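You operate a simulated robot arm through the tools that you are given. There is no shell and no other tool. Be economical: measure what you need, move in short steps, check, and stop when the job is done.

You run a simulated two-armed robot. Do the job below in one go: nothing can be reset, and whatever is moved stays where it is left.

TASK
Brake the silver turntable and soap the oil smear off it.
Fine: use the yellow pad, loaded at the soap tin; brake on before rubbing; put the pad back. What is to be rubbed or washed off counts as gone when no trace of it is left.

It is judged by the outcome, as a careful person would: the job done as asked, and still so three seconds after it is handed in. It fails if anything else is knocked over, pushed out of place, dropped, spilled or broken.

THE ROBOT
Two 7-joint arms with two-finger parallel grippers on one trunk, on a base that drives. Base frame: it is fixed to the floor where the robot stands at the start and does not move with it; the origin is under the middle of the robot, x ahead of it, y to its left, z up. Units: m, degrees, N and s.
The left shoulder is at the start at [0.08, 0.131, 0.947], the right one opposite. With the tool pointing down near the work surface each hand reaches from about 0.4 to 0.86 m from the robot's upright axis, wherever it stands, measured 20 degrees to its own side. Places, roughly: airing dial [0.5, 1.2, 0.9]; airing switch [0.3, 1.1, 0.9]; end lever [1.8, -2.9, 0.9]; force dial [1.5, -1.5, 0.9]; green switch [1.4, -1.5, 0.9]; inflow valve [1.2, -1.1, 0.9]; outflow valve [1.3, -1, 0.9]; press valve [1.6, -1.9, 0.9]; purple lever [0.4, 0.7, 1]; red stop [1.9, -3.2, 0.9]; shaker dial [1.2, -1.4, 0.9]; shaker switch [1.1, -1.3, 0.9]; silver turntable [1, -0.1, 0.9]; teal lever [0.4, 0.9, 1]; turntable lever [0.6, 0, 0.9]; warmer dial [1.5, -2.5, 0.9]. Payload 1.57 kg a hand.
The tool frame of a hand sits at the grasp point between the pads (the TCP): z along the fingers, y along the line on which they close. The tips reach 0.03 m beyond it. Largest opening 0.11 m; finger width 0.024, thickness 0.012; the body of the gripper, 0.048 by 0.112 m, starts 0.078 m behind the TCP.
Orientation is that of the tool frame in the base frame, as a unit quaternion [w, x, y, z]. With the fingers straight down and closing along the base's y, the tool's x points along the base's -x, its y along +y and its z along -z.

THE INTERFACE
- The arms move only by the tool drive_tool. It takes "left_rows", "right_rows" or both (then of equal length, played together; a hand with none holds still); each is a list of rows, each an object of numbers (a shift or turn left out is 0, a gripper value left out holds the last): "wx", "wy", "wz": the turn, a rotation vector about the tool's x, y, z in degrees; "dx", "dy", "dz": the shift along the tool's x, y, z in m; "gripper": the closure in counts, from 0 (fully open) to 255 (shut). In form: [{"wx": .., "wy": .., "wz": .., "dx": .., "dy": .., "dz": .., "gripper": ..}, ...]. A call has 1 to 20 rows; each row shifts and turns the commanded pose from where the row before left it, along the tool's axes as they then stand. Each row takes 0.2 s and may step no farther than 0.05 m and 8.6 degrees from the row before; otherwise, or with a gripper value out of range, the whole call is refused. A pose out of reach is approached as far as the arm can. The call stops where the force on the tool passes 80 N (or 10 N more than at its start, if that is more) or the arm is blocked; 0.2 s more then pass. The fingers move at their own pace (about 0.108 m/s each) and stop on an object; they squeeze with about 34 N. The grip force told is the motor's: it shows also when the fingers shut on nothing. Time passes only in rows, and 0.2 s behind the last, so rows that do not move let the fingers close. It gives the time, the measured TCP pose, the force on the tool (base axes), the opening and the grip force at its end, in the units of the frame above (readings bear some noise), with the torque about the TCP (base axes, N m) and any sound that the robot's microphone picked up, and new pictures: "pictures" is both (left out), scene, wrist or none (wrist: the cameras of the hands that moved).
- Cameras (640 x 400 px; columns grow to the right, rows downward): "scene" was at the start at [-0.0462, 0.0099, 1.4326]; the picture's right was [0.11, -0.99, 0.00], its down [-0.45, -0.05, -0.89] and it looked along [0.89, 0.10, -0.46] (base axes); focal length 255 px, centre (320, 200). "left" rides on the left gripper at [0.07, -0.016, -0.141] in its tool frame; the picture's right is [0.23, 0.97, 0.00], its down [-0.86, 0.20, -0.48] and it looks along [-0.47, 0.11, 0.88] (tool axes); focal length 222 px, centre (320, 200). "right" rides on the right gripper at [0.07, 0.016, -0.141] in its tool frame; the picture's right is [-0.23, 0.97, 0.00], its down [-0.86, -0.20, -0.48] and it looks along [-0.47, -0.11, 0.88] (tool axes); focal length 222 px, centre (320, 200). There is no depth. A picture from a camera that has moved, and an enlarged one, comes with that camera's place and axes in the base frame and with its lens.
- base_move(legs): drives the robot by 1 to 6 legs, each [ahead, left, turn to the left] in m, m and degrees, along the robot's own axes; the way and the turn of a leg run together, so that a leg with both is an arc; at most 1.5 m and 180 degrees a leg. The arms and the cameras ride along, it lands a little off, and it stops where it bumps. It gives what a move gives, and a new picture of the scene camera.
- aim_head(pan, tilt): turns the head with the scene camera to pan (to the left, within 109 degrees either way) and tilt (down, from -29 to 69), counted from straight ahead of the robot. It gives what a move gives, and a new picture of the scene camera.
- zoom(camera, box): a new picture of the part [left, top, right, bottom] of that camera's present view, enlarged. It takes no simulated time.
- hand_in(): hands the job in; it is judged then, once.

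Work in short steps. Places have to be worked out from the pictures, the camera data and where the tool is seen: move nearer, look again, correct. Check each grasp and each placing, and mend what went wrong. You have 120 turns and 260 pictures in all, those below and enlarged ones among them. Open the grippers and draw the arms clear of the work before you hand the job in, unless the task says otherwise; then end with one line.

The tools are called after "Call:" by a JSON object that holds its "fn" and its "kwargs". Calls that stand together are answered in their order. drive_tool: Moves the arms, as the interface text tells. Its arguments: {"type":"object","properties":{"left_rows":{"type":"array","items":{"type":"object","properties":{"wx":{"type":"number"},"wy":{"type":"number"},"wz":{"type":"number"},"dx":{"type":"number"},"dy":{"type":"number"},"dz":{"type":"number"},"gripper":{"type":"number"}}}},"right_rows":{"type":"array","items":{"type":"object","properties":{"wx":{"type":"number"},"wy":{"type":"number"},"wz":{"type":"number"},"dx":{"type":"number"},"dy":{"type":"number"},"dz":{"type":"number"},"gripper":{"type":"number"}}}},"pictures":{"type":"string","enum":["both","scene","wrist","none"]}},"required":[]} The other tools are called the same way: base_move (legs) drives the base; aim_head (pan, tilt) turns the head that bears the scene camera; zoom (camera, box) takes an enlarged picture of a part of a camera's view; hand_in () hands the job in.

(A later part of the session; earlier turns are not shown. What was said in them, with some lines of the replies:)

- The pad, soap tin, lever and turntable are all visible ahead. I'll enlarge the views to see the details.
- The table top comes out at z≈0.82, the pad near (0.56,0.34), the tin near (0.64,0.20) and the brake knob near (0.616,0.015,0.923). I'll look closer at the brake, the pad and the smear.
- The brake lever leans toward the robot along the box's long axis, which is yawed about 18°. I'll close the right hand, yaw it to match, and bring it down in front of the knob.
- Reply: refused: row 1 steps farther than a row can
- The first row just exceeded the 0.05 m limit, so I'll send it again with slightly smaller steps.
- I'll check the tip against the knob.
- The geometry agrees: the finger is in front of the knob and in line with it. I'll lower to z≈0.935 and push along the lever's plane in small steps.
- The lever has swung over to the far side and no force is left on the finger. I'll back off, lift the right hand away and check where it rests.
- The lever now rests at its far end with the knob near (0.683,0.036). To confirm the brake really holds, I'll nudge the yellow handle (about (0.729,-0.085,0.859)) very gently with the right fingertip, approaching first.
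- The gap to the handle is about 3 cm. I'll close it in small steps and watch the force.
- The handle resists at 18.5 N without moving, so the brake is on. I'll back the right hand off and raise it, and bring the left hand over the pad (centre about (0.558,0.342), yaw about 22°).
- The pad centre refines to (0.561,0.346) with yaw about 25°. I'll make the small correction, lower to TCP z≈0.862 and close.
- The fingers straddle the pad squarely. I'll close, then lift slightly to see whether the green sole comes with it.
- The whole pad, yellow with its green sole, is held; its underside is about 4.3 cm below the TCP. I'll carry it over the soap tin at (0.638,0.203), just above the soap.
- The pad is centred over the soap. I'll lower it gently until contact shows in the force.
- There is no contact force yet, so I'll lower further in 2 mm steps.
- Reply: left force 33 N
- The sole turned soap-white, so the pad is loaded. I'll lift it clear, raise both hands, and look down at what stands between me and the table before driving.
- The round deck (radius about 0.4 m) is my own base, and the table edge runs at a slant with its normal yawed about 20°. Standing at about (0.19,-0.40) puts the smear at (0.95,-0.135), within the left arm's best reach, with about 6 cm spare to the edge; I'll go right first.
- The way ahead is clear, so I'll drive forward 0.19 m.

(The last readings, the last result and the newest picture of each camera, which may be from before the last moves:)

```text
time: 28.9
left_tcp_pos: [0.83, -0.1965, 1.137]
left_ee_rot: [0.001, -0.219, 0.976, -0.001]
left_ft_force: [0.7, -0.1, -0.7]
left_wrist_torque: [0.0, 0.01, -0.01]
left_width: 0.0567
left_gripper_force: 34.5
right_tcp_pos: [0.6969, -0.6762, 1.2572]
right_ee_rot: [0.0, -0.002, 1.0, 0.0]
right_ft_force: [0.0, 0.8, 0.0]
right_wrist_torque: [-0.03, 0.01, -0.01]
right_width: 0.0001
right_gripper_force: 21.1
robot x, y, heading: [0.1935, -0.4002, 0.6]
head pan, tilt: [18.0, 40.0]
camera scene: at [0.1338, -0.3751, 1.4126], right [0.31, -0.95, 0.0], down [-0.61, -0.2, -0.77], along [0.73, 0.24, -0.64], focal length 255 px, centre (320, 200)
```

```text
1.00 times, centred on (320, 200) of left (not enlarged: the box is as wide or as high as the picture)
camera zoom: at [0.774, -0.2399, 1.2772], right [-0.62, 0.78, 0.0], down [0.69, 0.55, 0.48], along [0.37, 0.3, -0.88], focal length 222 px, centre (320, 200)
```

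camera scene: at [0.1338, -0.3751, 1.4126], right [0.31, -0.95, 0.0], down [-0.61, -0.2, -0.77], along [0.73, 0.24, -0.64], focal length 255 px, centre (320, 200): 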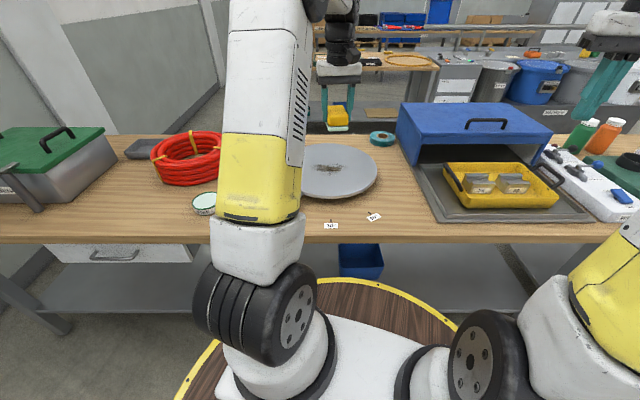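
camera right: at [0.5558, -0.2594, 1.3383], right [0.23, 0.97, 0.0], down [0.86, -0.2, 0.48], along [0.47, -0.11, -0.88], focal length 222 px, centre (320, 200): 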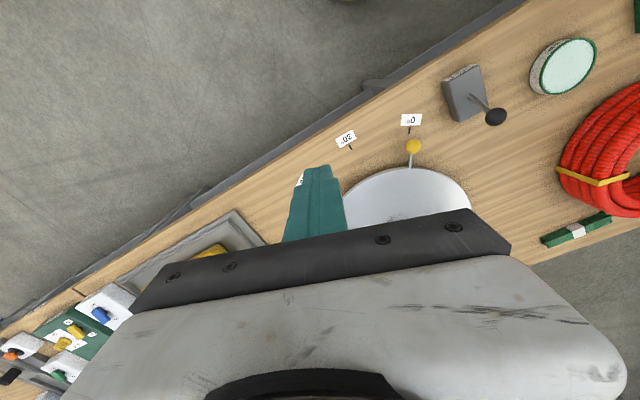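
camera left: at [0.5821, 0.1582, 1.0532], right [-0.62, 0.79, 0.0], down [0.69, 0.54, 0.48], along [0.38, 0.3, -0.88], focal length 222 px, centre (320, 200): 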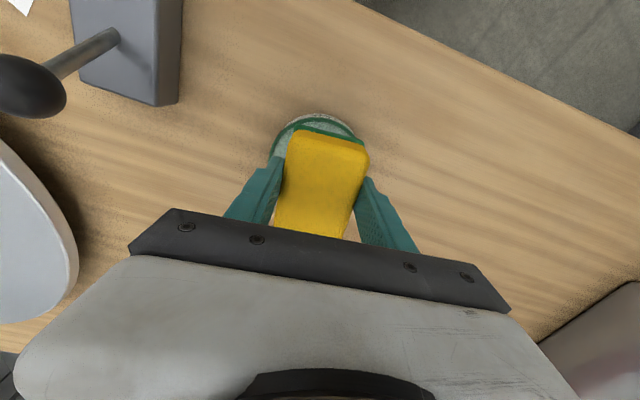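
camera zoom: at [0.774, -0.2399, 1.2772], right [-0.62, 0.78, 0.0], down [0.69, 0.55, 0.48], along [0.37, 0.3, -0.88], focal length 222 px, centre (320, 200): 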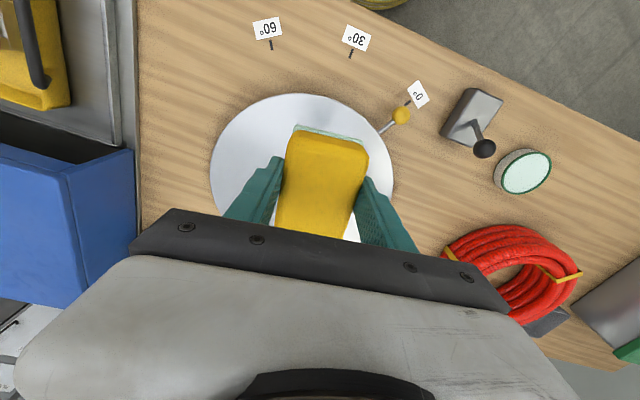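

The scene camera now sees the disc well. I'll zoom in to measure the smear.

Call:
{"fn": "zoom", "kwargs": {"camera": "scene", "box": [290, 135, 386, 195]}}

```text
6.67 times, centred on (338, 165) of scene
camera zoom: at [0.1338, -0.3751, 1.4126], right [0.31, -0.95, 0.0], down [-0.61, -0.2, -0.77], along [0.73, 0.24, -0.64], focal length 1702 px, centre (200, 433)
```

zoom: 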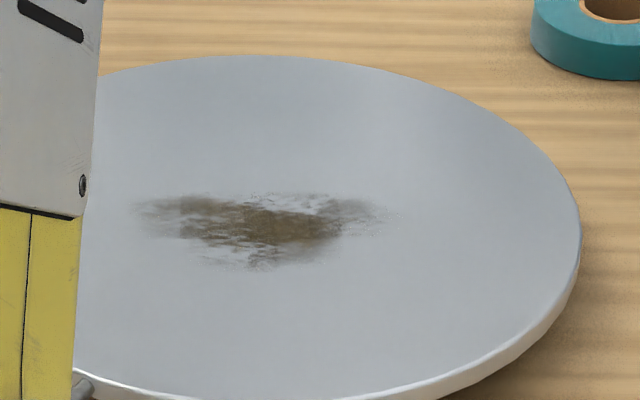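

With the disc top taken at z≈0.868, the smear is centred at about (0.946,-0.144), some 16 cm long and 8.5 cm wide, with its short axis yawed 16°. I'll align the pad to that and bring it just above the centre.

Call:
{"fn": "drive_tool", "kwargs": {"left_rows": [{"wz": 4.6}, {"wz": 4.6}, {"dx": -0.042, "dy": 0.006}, {"dx": -0.042, "dy": 0.006}, {"dx": -0.042, "dy": 0.006}, {"dz": 0.045}, {"dz": 0.045}, {"dz": 0.045}, {"dz": 0.045}, {"dz": 0.017}, {}]}}

Call:
{"fn": "zoom", "kwargs": {"camera": "scene", "box": [290, 120, 402, 190]}}

```text
time: 31.3
left_tcp_pos: [0.9439, -0.1431, 0.9382]
left_ee_rot: [0.001, -0.141, 0.99, 0.0]
left_ft_force: [-0.3, 0.5, 0.0]
left_wrist_torque: [0.01, 0.0, 0.01]
left_width: 0.0569
left_gripper_force: 34.5
right_tcp_pos: [0.6969, -0.6761, 1.2569]
right_ee_rot: [0.0, -0.003, 1.0, -0.001]
right_ft_force: [-0.3, 0.4, -0.3]
right_wrist_torque: [0.0, -0.01, 0.0]
right_width: 0.0
right_gripper_force: 21.2
robot x, y, heading: [0.1877, -0.3988, 0.2]
head pan, tilt: [18.0, 40.0]
camera scene: at [0.1338, -0.375, 1.4127], right [0.31, -0.95, 0.0], down [-0.61, -0.2, -0.77], along [0.73, 0.24, -0.64], focal length 255 px, centre (320, 200)
camera left: at [0.8823, -0.1774, 1.0796], right [-0.49, 0.87, 0.0], down [0.77, 0.43, 0.48], along [0.42, 0.23, -0.88], focal length 222 px, centre (320, 200)
```

scene: 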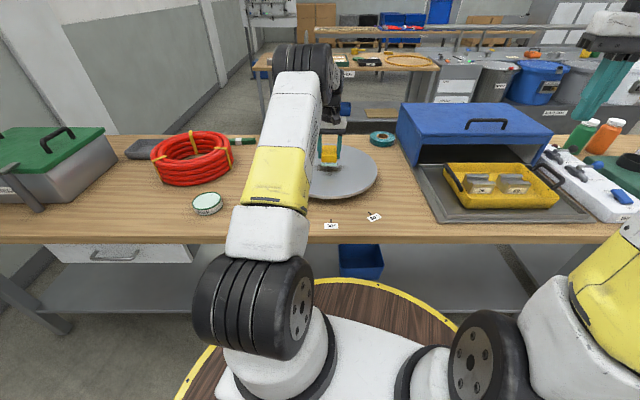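
left: 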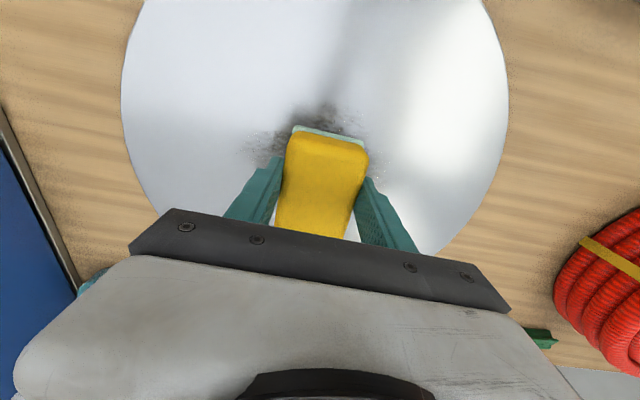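

```text
5.71 times, centred on (346, 155) of scene
camera zoom: at [0.1338, -0.375, 1.4127], right [0.31, -0.95, 0.0], down [-0.61, -0.2, -0.77], along [0.73, 0.24, -0.64], focal length 1459 px, centre (171, 457)
```

zoom: 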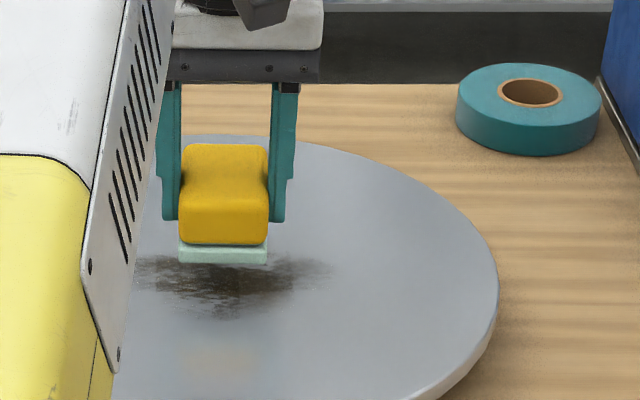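

The pad sits over the smear. I'll lower it in small steps until there is light contact.

Call:
{"fn": "drive_tool", "kwargs": {"left_rows": [{"dz": 0.012}, {"dz": 0.008}, {"dz": 0.003}, {"dz": 0.002}, {}], "pictures": "none"}}

Call:
{"fn": "zoom", "kwargs": {"camera": "scene", "box": [290, 120, 402, 190]}}

```text
time: 32.5
left_tcp_pos: [0.9467, -0.1434, 0.9149]
left_ee_rot: [0.0, -0.14, 0.99, -0.001]
left_ft_force: [0.5, -0.6, 0.1]
left_wrist_torque: [0.0, 0.02, -0.03]
left_width: 0.0569
left_gripper_force: 34.3
right_tcp_pos: [0.6955, -0.6751, 1.2562]
right_ee_rot: [0.001, -0.003, 1.0, 0.0]
right_ft_force: [0.5, -0.1, -0.7]
right_wrist_torque: [-0.03, -0.01, -0.03]
right_width: 0.0002
right_gripper_force: 21.7
robot x, y, heading: [0.1889, -0.4022, 0.6]
head pan, tilt: [18.0, 40.0]
```

```text
5.71 times, centred on (346, 155) of scene
camera zoom: at [0.1338, -0.375, 1.4127], right [0.31, -0.95, 0.0], down [-0.61, -0.2, -0.77], along [0.73, 0.24, -0.64], focal length 1459 px, centre (171, 457)
```

zoom: 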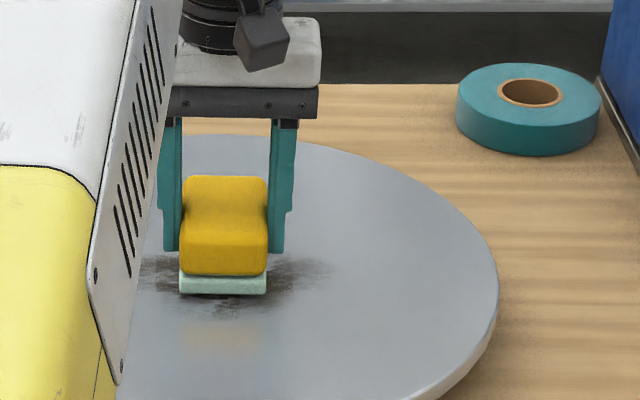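

I'll go on down in 1.5 mm steps.

Call:
{"fn": "drive_tool", "kwargs": {"left_rows": [{"dz": 0.0015}, {"dz": 0.0015}, {"dz": 0.0015}, {}], "pictures": "none"}}

```text
time: 33.5
left_tcp_pos: [0.9451, -0.1433, 0.9104]
left_ee_rot: [0.0, -0.14, 0.99, -0.001]
left_ft_force: [-0.9, -0.4, -1.0]
left_wrist_torque: [-0.01, 0.01, 0.0]
left_width: 0.0567
left_gripper_force: 33.4
right_tcp_pos: [0.6966, -0.6761, 1.2565]
right_ee_rot: [0.0, -0.003, 1.0, 0.0]
right_ft_force: [-0.3, -0.2, -0.4]
right_wrist_torque: [0.01, 0.0, 0.01]
right_width: 0.0001
right_gripper_force: 21.4
robot x, y, heading: [0.1872, -0.4003, 0.3]
head pan, tilt: [18.0, 40.0]
```

There's still no contact, so I'll continue.

Call:
{"fn": "drive_tool", "kwargs": {"left_rows": [{"dz": 0.0015}, {"dz": 0.0015}, {"dz": 0.0015}, {}], "pictures": "none"}}

```text
time: 34.5
left_tcp_pos: [0.9456, -0.1443, 0.9079]
left_ee_rot: [0.002, -0.14, 0.99, 0.001]
left_ft_force: [-6.0, -1.3, 31.0]
left_wrist_torque: [-0.06, 0.43, -0.01]
left_width: 0.0566
left_gripper_force: 34.2
right_tcp_pos: [0.6946, -0.6764, 1.2573]
right_ee_rot: [0.001, -0.002, 1.0, 0.0]
right_ft_force: [0.1, -0.8, 0.7]
right_wrist_torque: [-0.02, -0.01, 0.0]
right_width: 0.0
right_gripper_force: 20.6
robot x, y, heading: [0.1902, -0.4038, 0.2]
head pan, tilt: [18.0, 40.0]
```

Contact at 31 N. I'll ease up by 1.2 mm and rub along the smear's length on the middle track.

Call:
{"fn": "drive_tool", "kwargs": {"left_rows": [{"dz": -0.0012}, {"dy": 0.02}, {"dy": 0.02}, {"dy": 0.02}, {"dy": 0.025}, {"dy": -0.025}, {"dy": -0.025}, {"dy": -0.025}, {"dy": -0.025}, {"dy": -0.025}, {"dy": -0.025}, {"dy": -0.022}, {}], "pictures": "none"}}

Call:
{"fn": "zoom", "kwargs": {"camera": "scene", "box": [290, 120, 402, 190]}}

```text
time: 37.3
left_tcp_pos: [0.9697, -0.2291, 0.9078]
left_ee_rot: [0.001, -0.14, 0.99, -0.001]
left_ft_force: [-4.9, 15.2, 27.5]
left_wrist_torque: [0.61, 0.27, 0.11]
left_width: 0.0568
left_gripper_force: 33.8
right_tcp_pos: [0.6957, -0.6756, 1.2575]
right_ee_rot: [0.0, -0.001, 1.0, 0.0]
right_ft_force: [-1.1, -0.3, 0.1]
right_wrist_torque: [0.03, -0.01, 0.0]
right_width: 0.0002
right_gripper_force: 20.8
robot x, y, heading: [0.1891, -0.4047, 0.2]
head pan, tilt: [18.0, 40.0]
```

```text
5.71 times, centred on (346, 155) of scene
camera zoom: at [0.1326, -0.3747, 1.4126], right [0.31, -0.95, 0.0], down [-0.61, -0.2, -0.77], along [0.73, 0.24, -0.64], focal length 1459 px, centre (171, 457)
```

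zoom: 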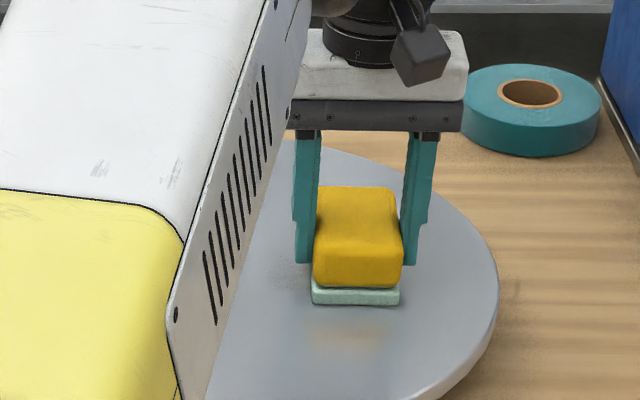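

The smear is coming off well. I'll rub the far track (+2.5 cm) and then the near track (-2.5 cm).

Call:
{"fn": "drive_tool", "kwargs": {"left_rows": [{"dx": -0.025}, {"dy": 0.03}, {"dy": 0.03}, {"dy": 0.03}, {"dy": 0.03}, {"dy": 0.03}, {"dy": 0.022}, {"dx": 0.025}, {"dx": 0.025}, {"dy": -0.03}, {"dy": -0.03}, {"dy": -0.03}, {"dy": -0.03}, {"dy": -0.03}, {"dy": -0.022}, {}], "pictures": "none"}}

Call:
{"fn": "drive_tool", "kwargs": {"left_rows": [{"dz": -0.02}, {"dz": -0.045}, {"dz": -0.045}, {"dz": -0.045}, {"dz": -0.045}, {"dx": 0.045}, {"dx": 0.045}, {"dx": 0.045}, {"dx": 0.045}]}}

Call:
{"fn": "zoom", "kwargs": {"camera": "scene", "box": [290, 130, 386, 200]}}

Call:
{"fn": "zoom", "kwargs": {"camera": "left", "box": [120, 60, 440, 260]}}

```text
time: 40.7
left_tcp_pos: [0.946, -0.2359, 0.9071]
left_ee_rot: [0.0, -0.138, 0.99, -0.001]
left_ft_force: [-2.0, 1.4, 7.0]
left_wrist_torque: [0.21, -0.03, 0.03]
left_width: 0.057
left_gripper_force: 33.9
right_tcp_pos: [0.6964, -0.6763, 1.2571]
right_ee_rot: [-0.001, -0.003, 1.0, 0.0]
right_ft_force: [-0.1, -0.4, 0.6]
right_wrist_torque: [-0.01, 0.02, 0.01]
right_width: 0.0
right_gripper_force: 21.5
robot x, y, heading: [0.1899, -0.4012, 0.2]
head pan, tilt: [18.0, 40.0]
```

```text
time: 42.7
left_tcp_pos: [0.7735, -0.2836, 1.1086]
left_ee_rot: [0.0, -0.139, 0.99, 0.0]
left_ft_force: [0.1, 0.2, -0.9]
left_wrist_torque: [-0.01, 0.05, -0.02]
left_width: 0.0567
left_gripper_force: 33.7
right_tcp_pos: [0.6965, -0.6753, 1.2563]
right_ee_rot: [0.0, -0.003, 1.0, 0.0]
right_ft_force: [0.3, -1.4, 0.3]
right_wrist_torque: [-0.01, 0.02, 0.04]
right_width: 0.0001
right_gripper_force: 20.6
robot x, y, heading: [0.1905, -0.4005, 0.2]
head pan, tilt: [18.0, 40.0]
camera scene: at [0.1342, -0.375, 1.4127], right [0.31, -0.95, 0.0], down [-0.61, -0.2, -0.77], along [0.73, 0.24, -0.64], focal length 255 px, centre (320, 200)
camera left: at [0.7118, -0.3183, 1.2486], right [-0.49, 0.87, 0.0], down [0.77, 0.43, 0.48], along [0.42, 0.23, -0.88], focal length 222 px, centre (320, 200)
```

scene: 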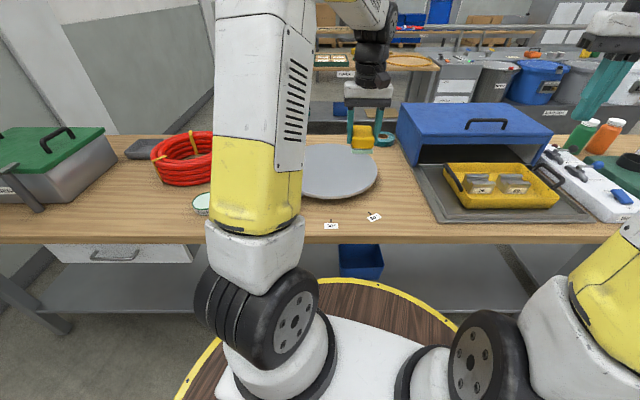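
left: 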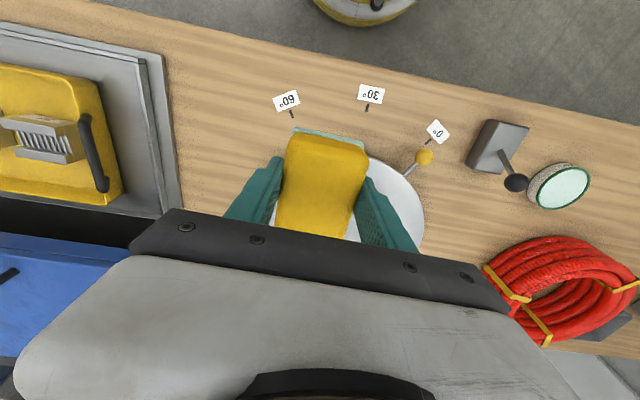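

```text
5.71 times, centred on (338, 165) of scene
camera zoom: at [0.1342, -0.375, 1.4127], right [0.31, -0.95, 0.0], down [-0.61, -0.2, -0.77], along [0.73, 0.24, -0.64], focal length 1459 px, centre (217, 400)
```

zoom: 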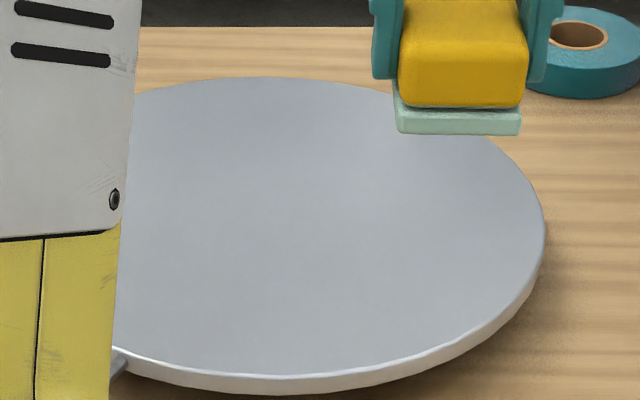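

```text
2.00 times, centred on (280, 160) of left
camera zoom: at [0.7118, -0.3183, 1.2486], right [-0.49, 0.87, 0.0], down [0.77, 0.43, 0.48], along [0.42, 0.23, -0.88], focal length 444 px, centre (400, 280)
```

zoom: 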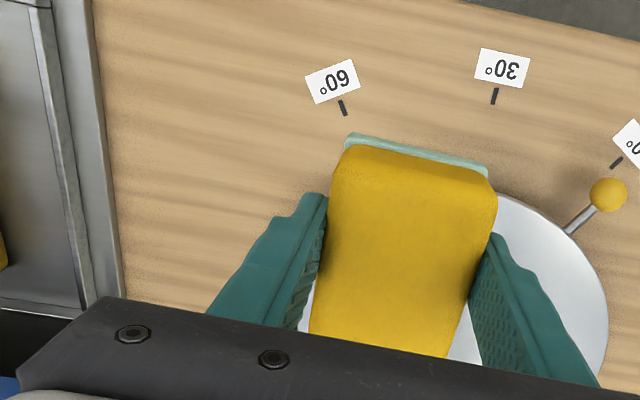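

The disc looks clean, and I'll check closely for faint traces.

Call:
{"fn": "zoom", "kwargs": {"camera": "scene", "box": [308, 145, 364, 180]}}

```text
11.43 times, centred on (336, 162) of scene
camera zoom: at [0.1342, -0.375, 1.4127], right [0.31, -0.95, 0.0], down [-0.61, -0.2, -0.77], along [0.73, 0.24, -0.64], focal length 2918 px, centre (137, 629)
```

zoom: 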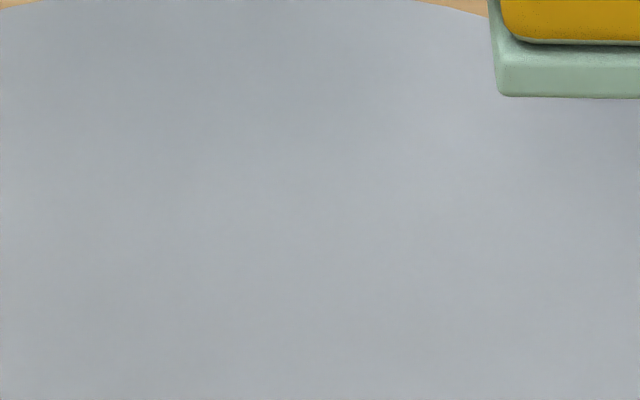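

No trace is left. I'll drive back the way I came: backwards first, then left.

Call:
{"fn": "base_move", "kwargs": {"legs": [[-0.19, 0, 0], [0, 0.4, 0]]}}

Call:
{"fn": "aim_head", "kwargs": {"pan": 6.1, "tilt": 35}}

```text
time: 46.3
left_tcp_pos: [0.5808, 0.1154, 1.1083]
left_ee_rot: [0.0, -0.144, 0.99, 0.0]
left_ft_force: [-0.5, 0.4, -0.5]
left_wrist_torque: [-0.02, 0.02, 0.0]
left_width: 0.057
left_gripper_force: 33.9
right_tcp_pos: [0.5057, -0.2795, 1.2575]
right_ee_rot: [0.001, -0.007, 1.0, 0.0]
right_ft_force: [0.3, 0.4, 0.3]
right_wrist_torque: [0.01, 0.03, 0.03]
right_width: 0.0
right_gripper_force: 21.1
robot x, y, heading: [-0.0001, -0.0077, 0.8]
head pan, tilt: [18.0, 40.0]
camera scene: at [-0.0593, 0.0169, 1.4127], right [0.32, -0.95, 0.0], down [-0.61, -0.21, -0.77], along [0.73, 0.25, -0.64], focal length 255 px, centre (320, 200)
```

scene: 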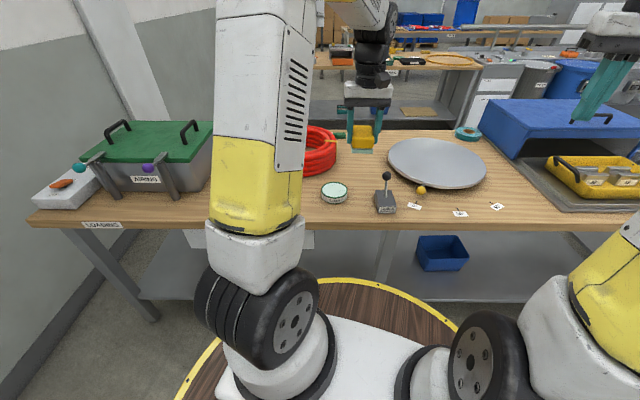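

```text
time: 47.1
left_tcp_pos: [0.5802, 0.1137, 1.1086]
left_ee_rot: [0.0, -0.144, 0.99, 0.0]
left_ft_force: [0.1, 0.5, -0.2]
left_wrist_torque: [0.03, -0.01, -0.03]
left_width: 0.0569
left_gripper_force: 33.1
right_tcp_pos: [0.5066, -0.2782, 1.2568]
right_ee_rot: [0.0, -0.007, 1.0, 0.0]
right_ft_force: [0.8, 0.3, -0.7]
right_wrist_torque: [-0.02, -0.03, 0.0]
right_width: 0.0001
right_gripper_force: 21.0
robot x, y, heading: [0.0017, -0.0086, 0.5]
head pan, tilt: [6.1, 35.0]
camera scene: at [-0.0524, 0.0002, 1.4202], right [0.12, -0.99, 0.0], down [-0.57, -0.07, -0.82], along [0.81, 0.1, -0.57], focal length 255 px, centre (320, 200)
```

scene: 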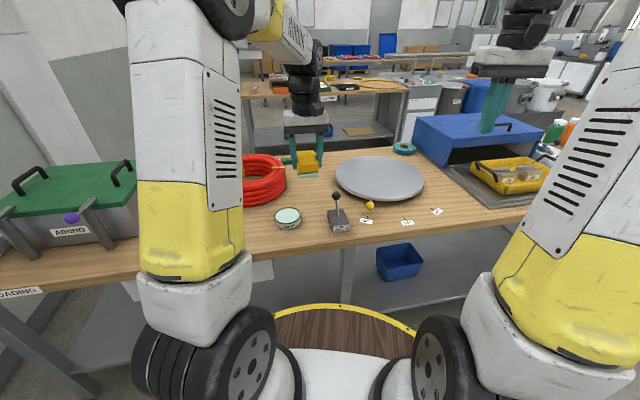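

The robot is back. I'll turn the hand to 25° and bring it above the pad's old place at (0.559,0.3455).

Call:
{"fn": "drive_tool", "kwargs": {"left_rows": [{"wz": -4.2}, {"wz": -4.2}, {"dx": -0.013, "dy": 0.0364}, {"dx": -0.013, "dy": 0.0364}, {"dx": -0.013, "dy": 0.0364}, {"dx": -0.013, "dy": 0.0364}, {"dx": -0.013, "dy": 0.0364}, {"dx": -0.013, "dy": 0.0364}, {"dz": 0.045}, {"dz": 0.045}, {"dz": 0.045}, {"dz": 0.045}, {}]}}

```text
time: 49.9
left_tcp_pos: [0.5581, 0.3459, 0.9284]
left_ee_rot: [0.0, -0.216, 0.976, 0.0]
left_ft_force: [-0.9, -0.2, -0.4]
left_wrist_torque: [0.05, 0.0, 0.0]
left_width: 0.0566
left_gripper_force: 34.1
right_tcp_pos: [0.506, -0.2791, 1.2565]
right_ee_rot: [0.0, -0.007, 1.0, -0.001]
right_ft_force: [0.0, 0.0, -0.2]
right_wrist_torque: [-0.03, -0.02, -0.01]
right_width: 0.0
right_gripper_force: 21.1
robot x, y, heading: [0.0008, -0.0074, 0.7]
head pan, tilt: [6.1, 35.0]
camera scene: at [-0.0524, 0.0002, 1.4202], right [0.12, -0.99, 0.0], down [-0.57, -0.07, -0.82], along [0.81, 0.1, -0.57], focal length 255 px, centre (320, 200)
camera left: at [0.5024, 0.3026, 1.0692], right [-0.62, 0.79, 0.0], down [0.69, 0.54, 0.48], along [0.38, 0.3, -0.88], focal length 222 px, centre (320, 200)
```

scene: 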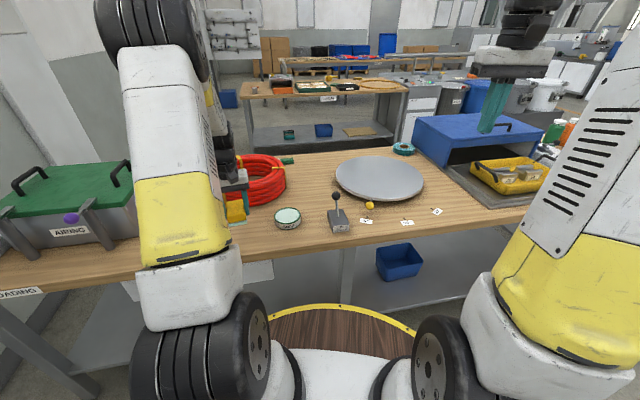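
left: 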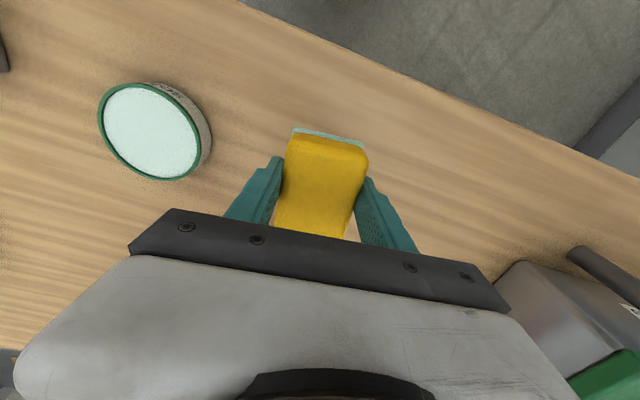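

The hand is over the spot at the right yaw. I'll lower to just above the grasp height and feel for the table.

Call:
{"fn": "drive_tool", "kwargs": {"left_rows": [{"dz": 0.03}, {"dz": 0.025}, {"dz": 0.006}, {"dz": 0.002}, {}], "pictures": "none"}}

```text
time: 51.1
left_tcp_pos: [0.558, 0.3453, 0.8654]
left_ee_rot: [0.0, -0.217, 0.976, -0.001]
left_ft_force: [0.0, -0.4, -0.6]
left_wrist_torque: [0.01, -0.03, 0.0]
left_width: 0.0569
left_gripper_force: 33.6
right_tcp_pos: [0.5072, -0.279, 1.2573]
right_ee_rot: [-0.001, -0.007, 1.0, -0.001]
right_ft_force: [0.5, 0.6, -0.6]
right_wrist_torque: [0.01, 0.02, -0.01]
right_width: 0.0
right_gripper_force: 20.9
robot x, y, heading: [-0.0019, -0.0091, 0.8]
head pan, tilt: [6.1, 35.0]
```

Call:
{"fn": "drive_tool", "kwargs": {"left_rows": [{"dz": 0.001}, {"dz": 0.001}, {}], "pictures": "none"}}

```text
time: 51.9
left_tcp_pos: [0.5579, 0.3446, 0.8634]
left_ee_rot: [0.001, -0.217, 0.976, 0.0]
left_ft_force: [-0.7, -1.3, 8.7]
left_wrist_torque: [-0.08, 0.13, -0.01]
left_width: 0.0569
left_gripper_force: 34.6
right_tcp_pos: [0.5051, -0.2796, 1.256]
right_ee_rot: [0.0, -0.008, 1.0, 0.0]
right_ft_force: [0.2, -0.4, -0.3]
right_wrist_torque: [-0.02, -0.02, -0.03]
right_width: 0.0
right_gripper_force: 21.1
robot x, y, heading: [-0.0028, -0.0085, 0.8]
head pan, tilt: [6.1, 35.0]
```

The pad is resting on the table (8.7 N). I'll open the fingers, lift straight up and draw the hands back.

Call:
{"fn": "drive_tool", "kwargs": {"left_rows": [{"gripper": 0}, {}, {}, {}, {"dz": -0.04}, {"dz": -0.045}, {"dz": -0.045}, {"dz": -0.045}, {"dz": -0.045}, {"dz": -0.045}, {"dx": 0.04}, {"dx": 0.04}], "right_rows": [{"gripper": 0}, {}, {}, {}, {}, {}, {}, {}, {}, {}, {}, {}]}}

Call:
{"fn": "zoom", "kwargs": {"camera": "scene", "box": [200, 140, 440, 290]}}

```text
time: 54.5
left_tcp_pos: [0.4866, 0.3118, 1.1279]
left_ee_rot: [-0.001, -0.216, 0.976, 0.0]
left_ft_force: [0.7, 1.1, -0.2]
left_wrist_torque: [0.02, 0.02, 0.01]
left_width: 0.1099
left_gripper_force: 0.1
right_tcp_pos: [0.506, -0.2787, 1.2565]
right_ee_rot: [0.0, -0.007, 1.0, 0.0]
right_ft_force: [0.3, 0.1, -0.5]
right_wrist_torque: [0.02, 0.05, -0.01]
right_width: 0.1099
right_gripper_force: 0.2
robot x, y, heading: [-0.003, -0.0098, 0.7]
head pan, tilt: [6.1, 35.0]
camera scene: at [-0.052, 0.0003, 1.4202], right [0.12, -0.99, 0.0], down [-0.57, -0.07, -0.82], along [0.81, 0.1, -0.57], focal length 255 px, centre (320, 200)
camera right: at [0.4362, -0.263, 1.3972], right [0.21, 0.98, 0.0], down [0.86, -0.19, 0.48], along [0.47, -0.1, -0.88], focal length 222 px, centre (320, 200)
camera left: at [0.4301, 0.2672, 1.269], right [-0.62, 0.79, 0.0], down [0.69, 0.54, 0.48], along [0.38, 0.3, -0.88], focal length 222 px, centre (320, 200)
```

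scene: 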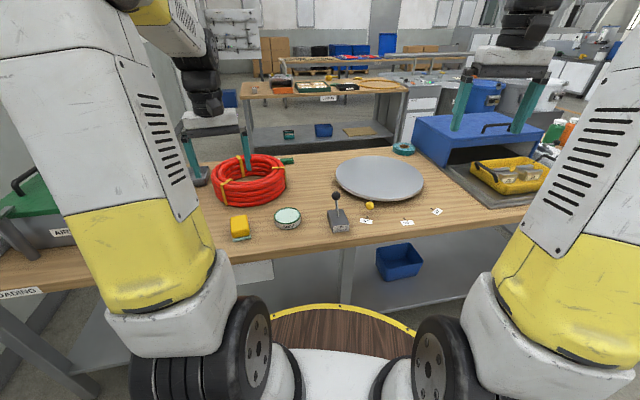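
right: 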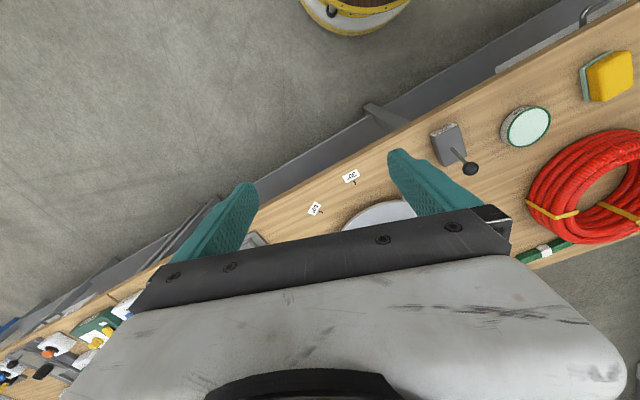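
left: 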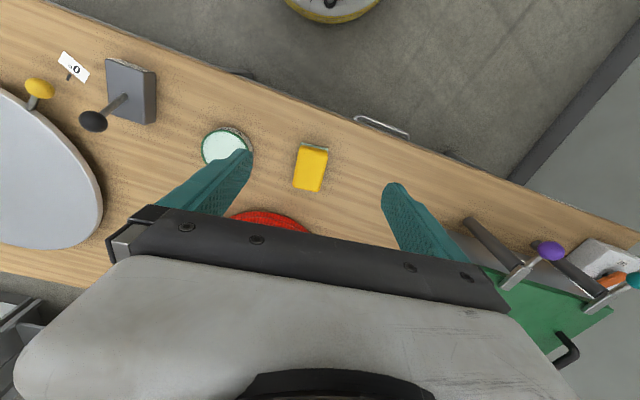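

```text
2.67 times, centred on (320, 215) of scene
camera zoom: at [-0.052, 0.0003, 1.4202], right [0.12, -0.99, 0.0], down [-0.57, -0.07, -0.82], along [0.81, 0.1, -0.57], focal length 681 px, centre (320, 160)
```

zoom: 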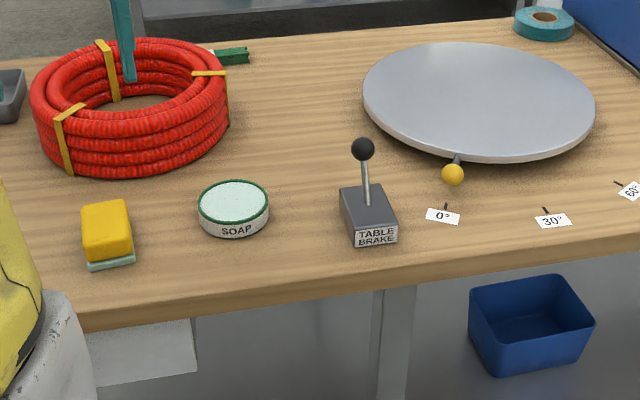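

The pad is back in place, the brake is on, and both hands are clear and open. One last close look at the whole disc, which is now unobstructed.

Call:
{"fn": "zoom", "kwargs": {"camera": "scene", "box": [332, 150, 428, 205]}}

```text
6.67 times, centred on (380, 178) of scene
camera zoom: at [-0.052, 0.0003, 1.4202], right [0.12, -0.99, 0.0], down [-0.57, -0.07, -0.82], along [0.81, 0.1, -0.57], focal length 1702 px, centre (-80, 350)
```

zoom: 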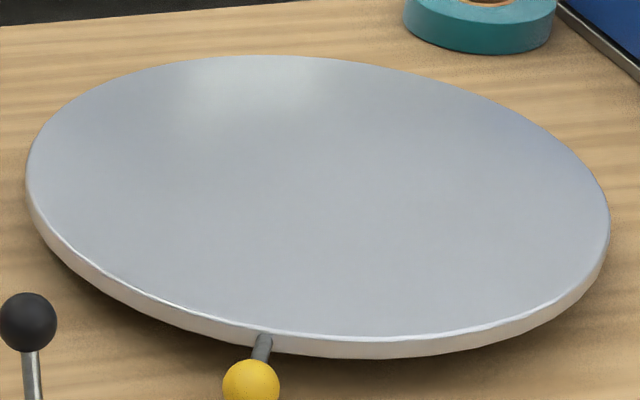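

The disc is spotless, so I'm handing the job in.

Call:
{"fn": "hand_in", "kwargs": {}}

```text
The job is handed in.
```

The silver turntable is braked, the oil smear is soaped off with no trace left, and the yellow pad is back in its place.
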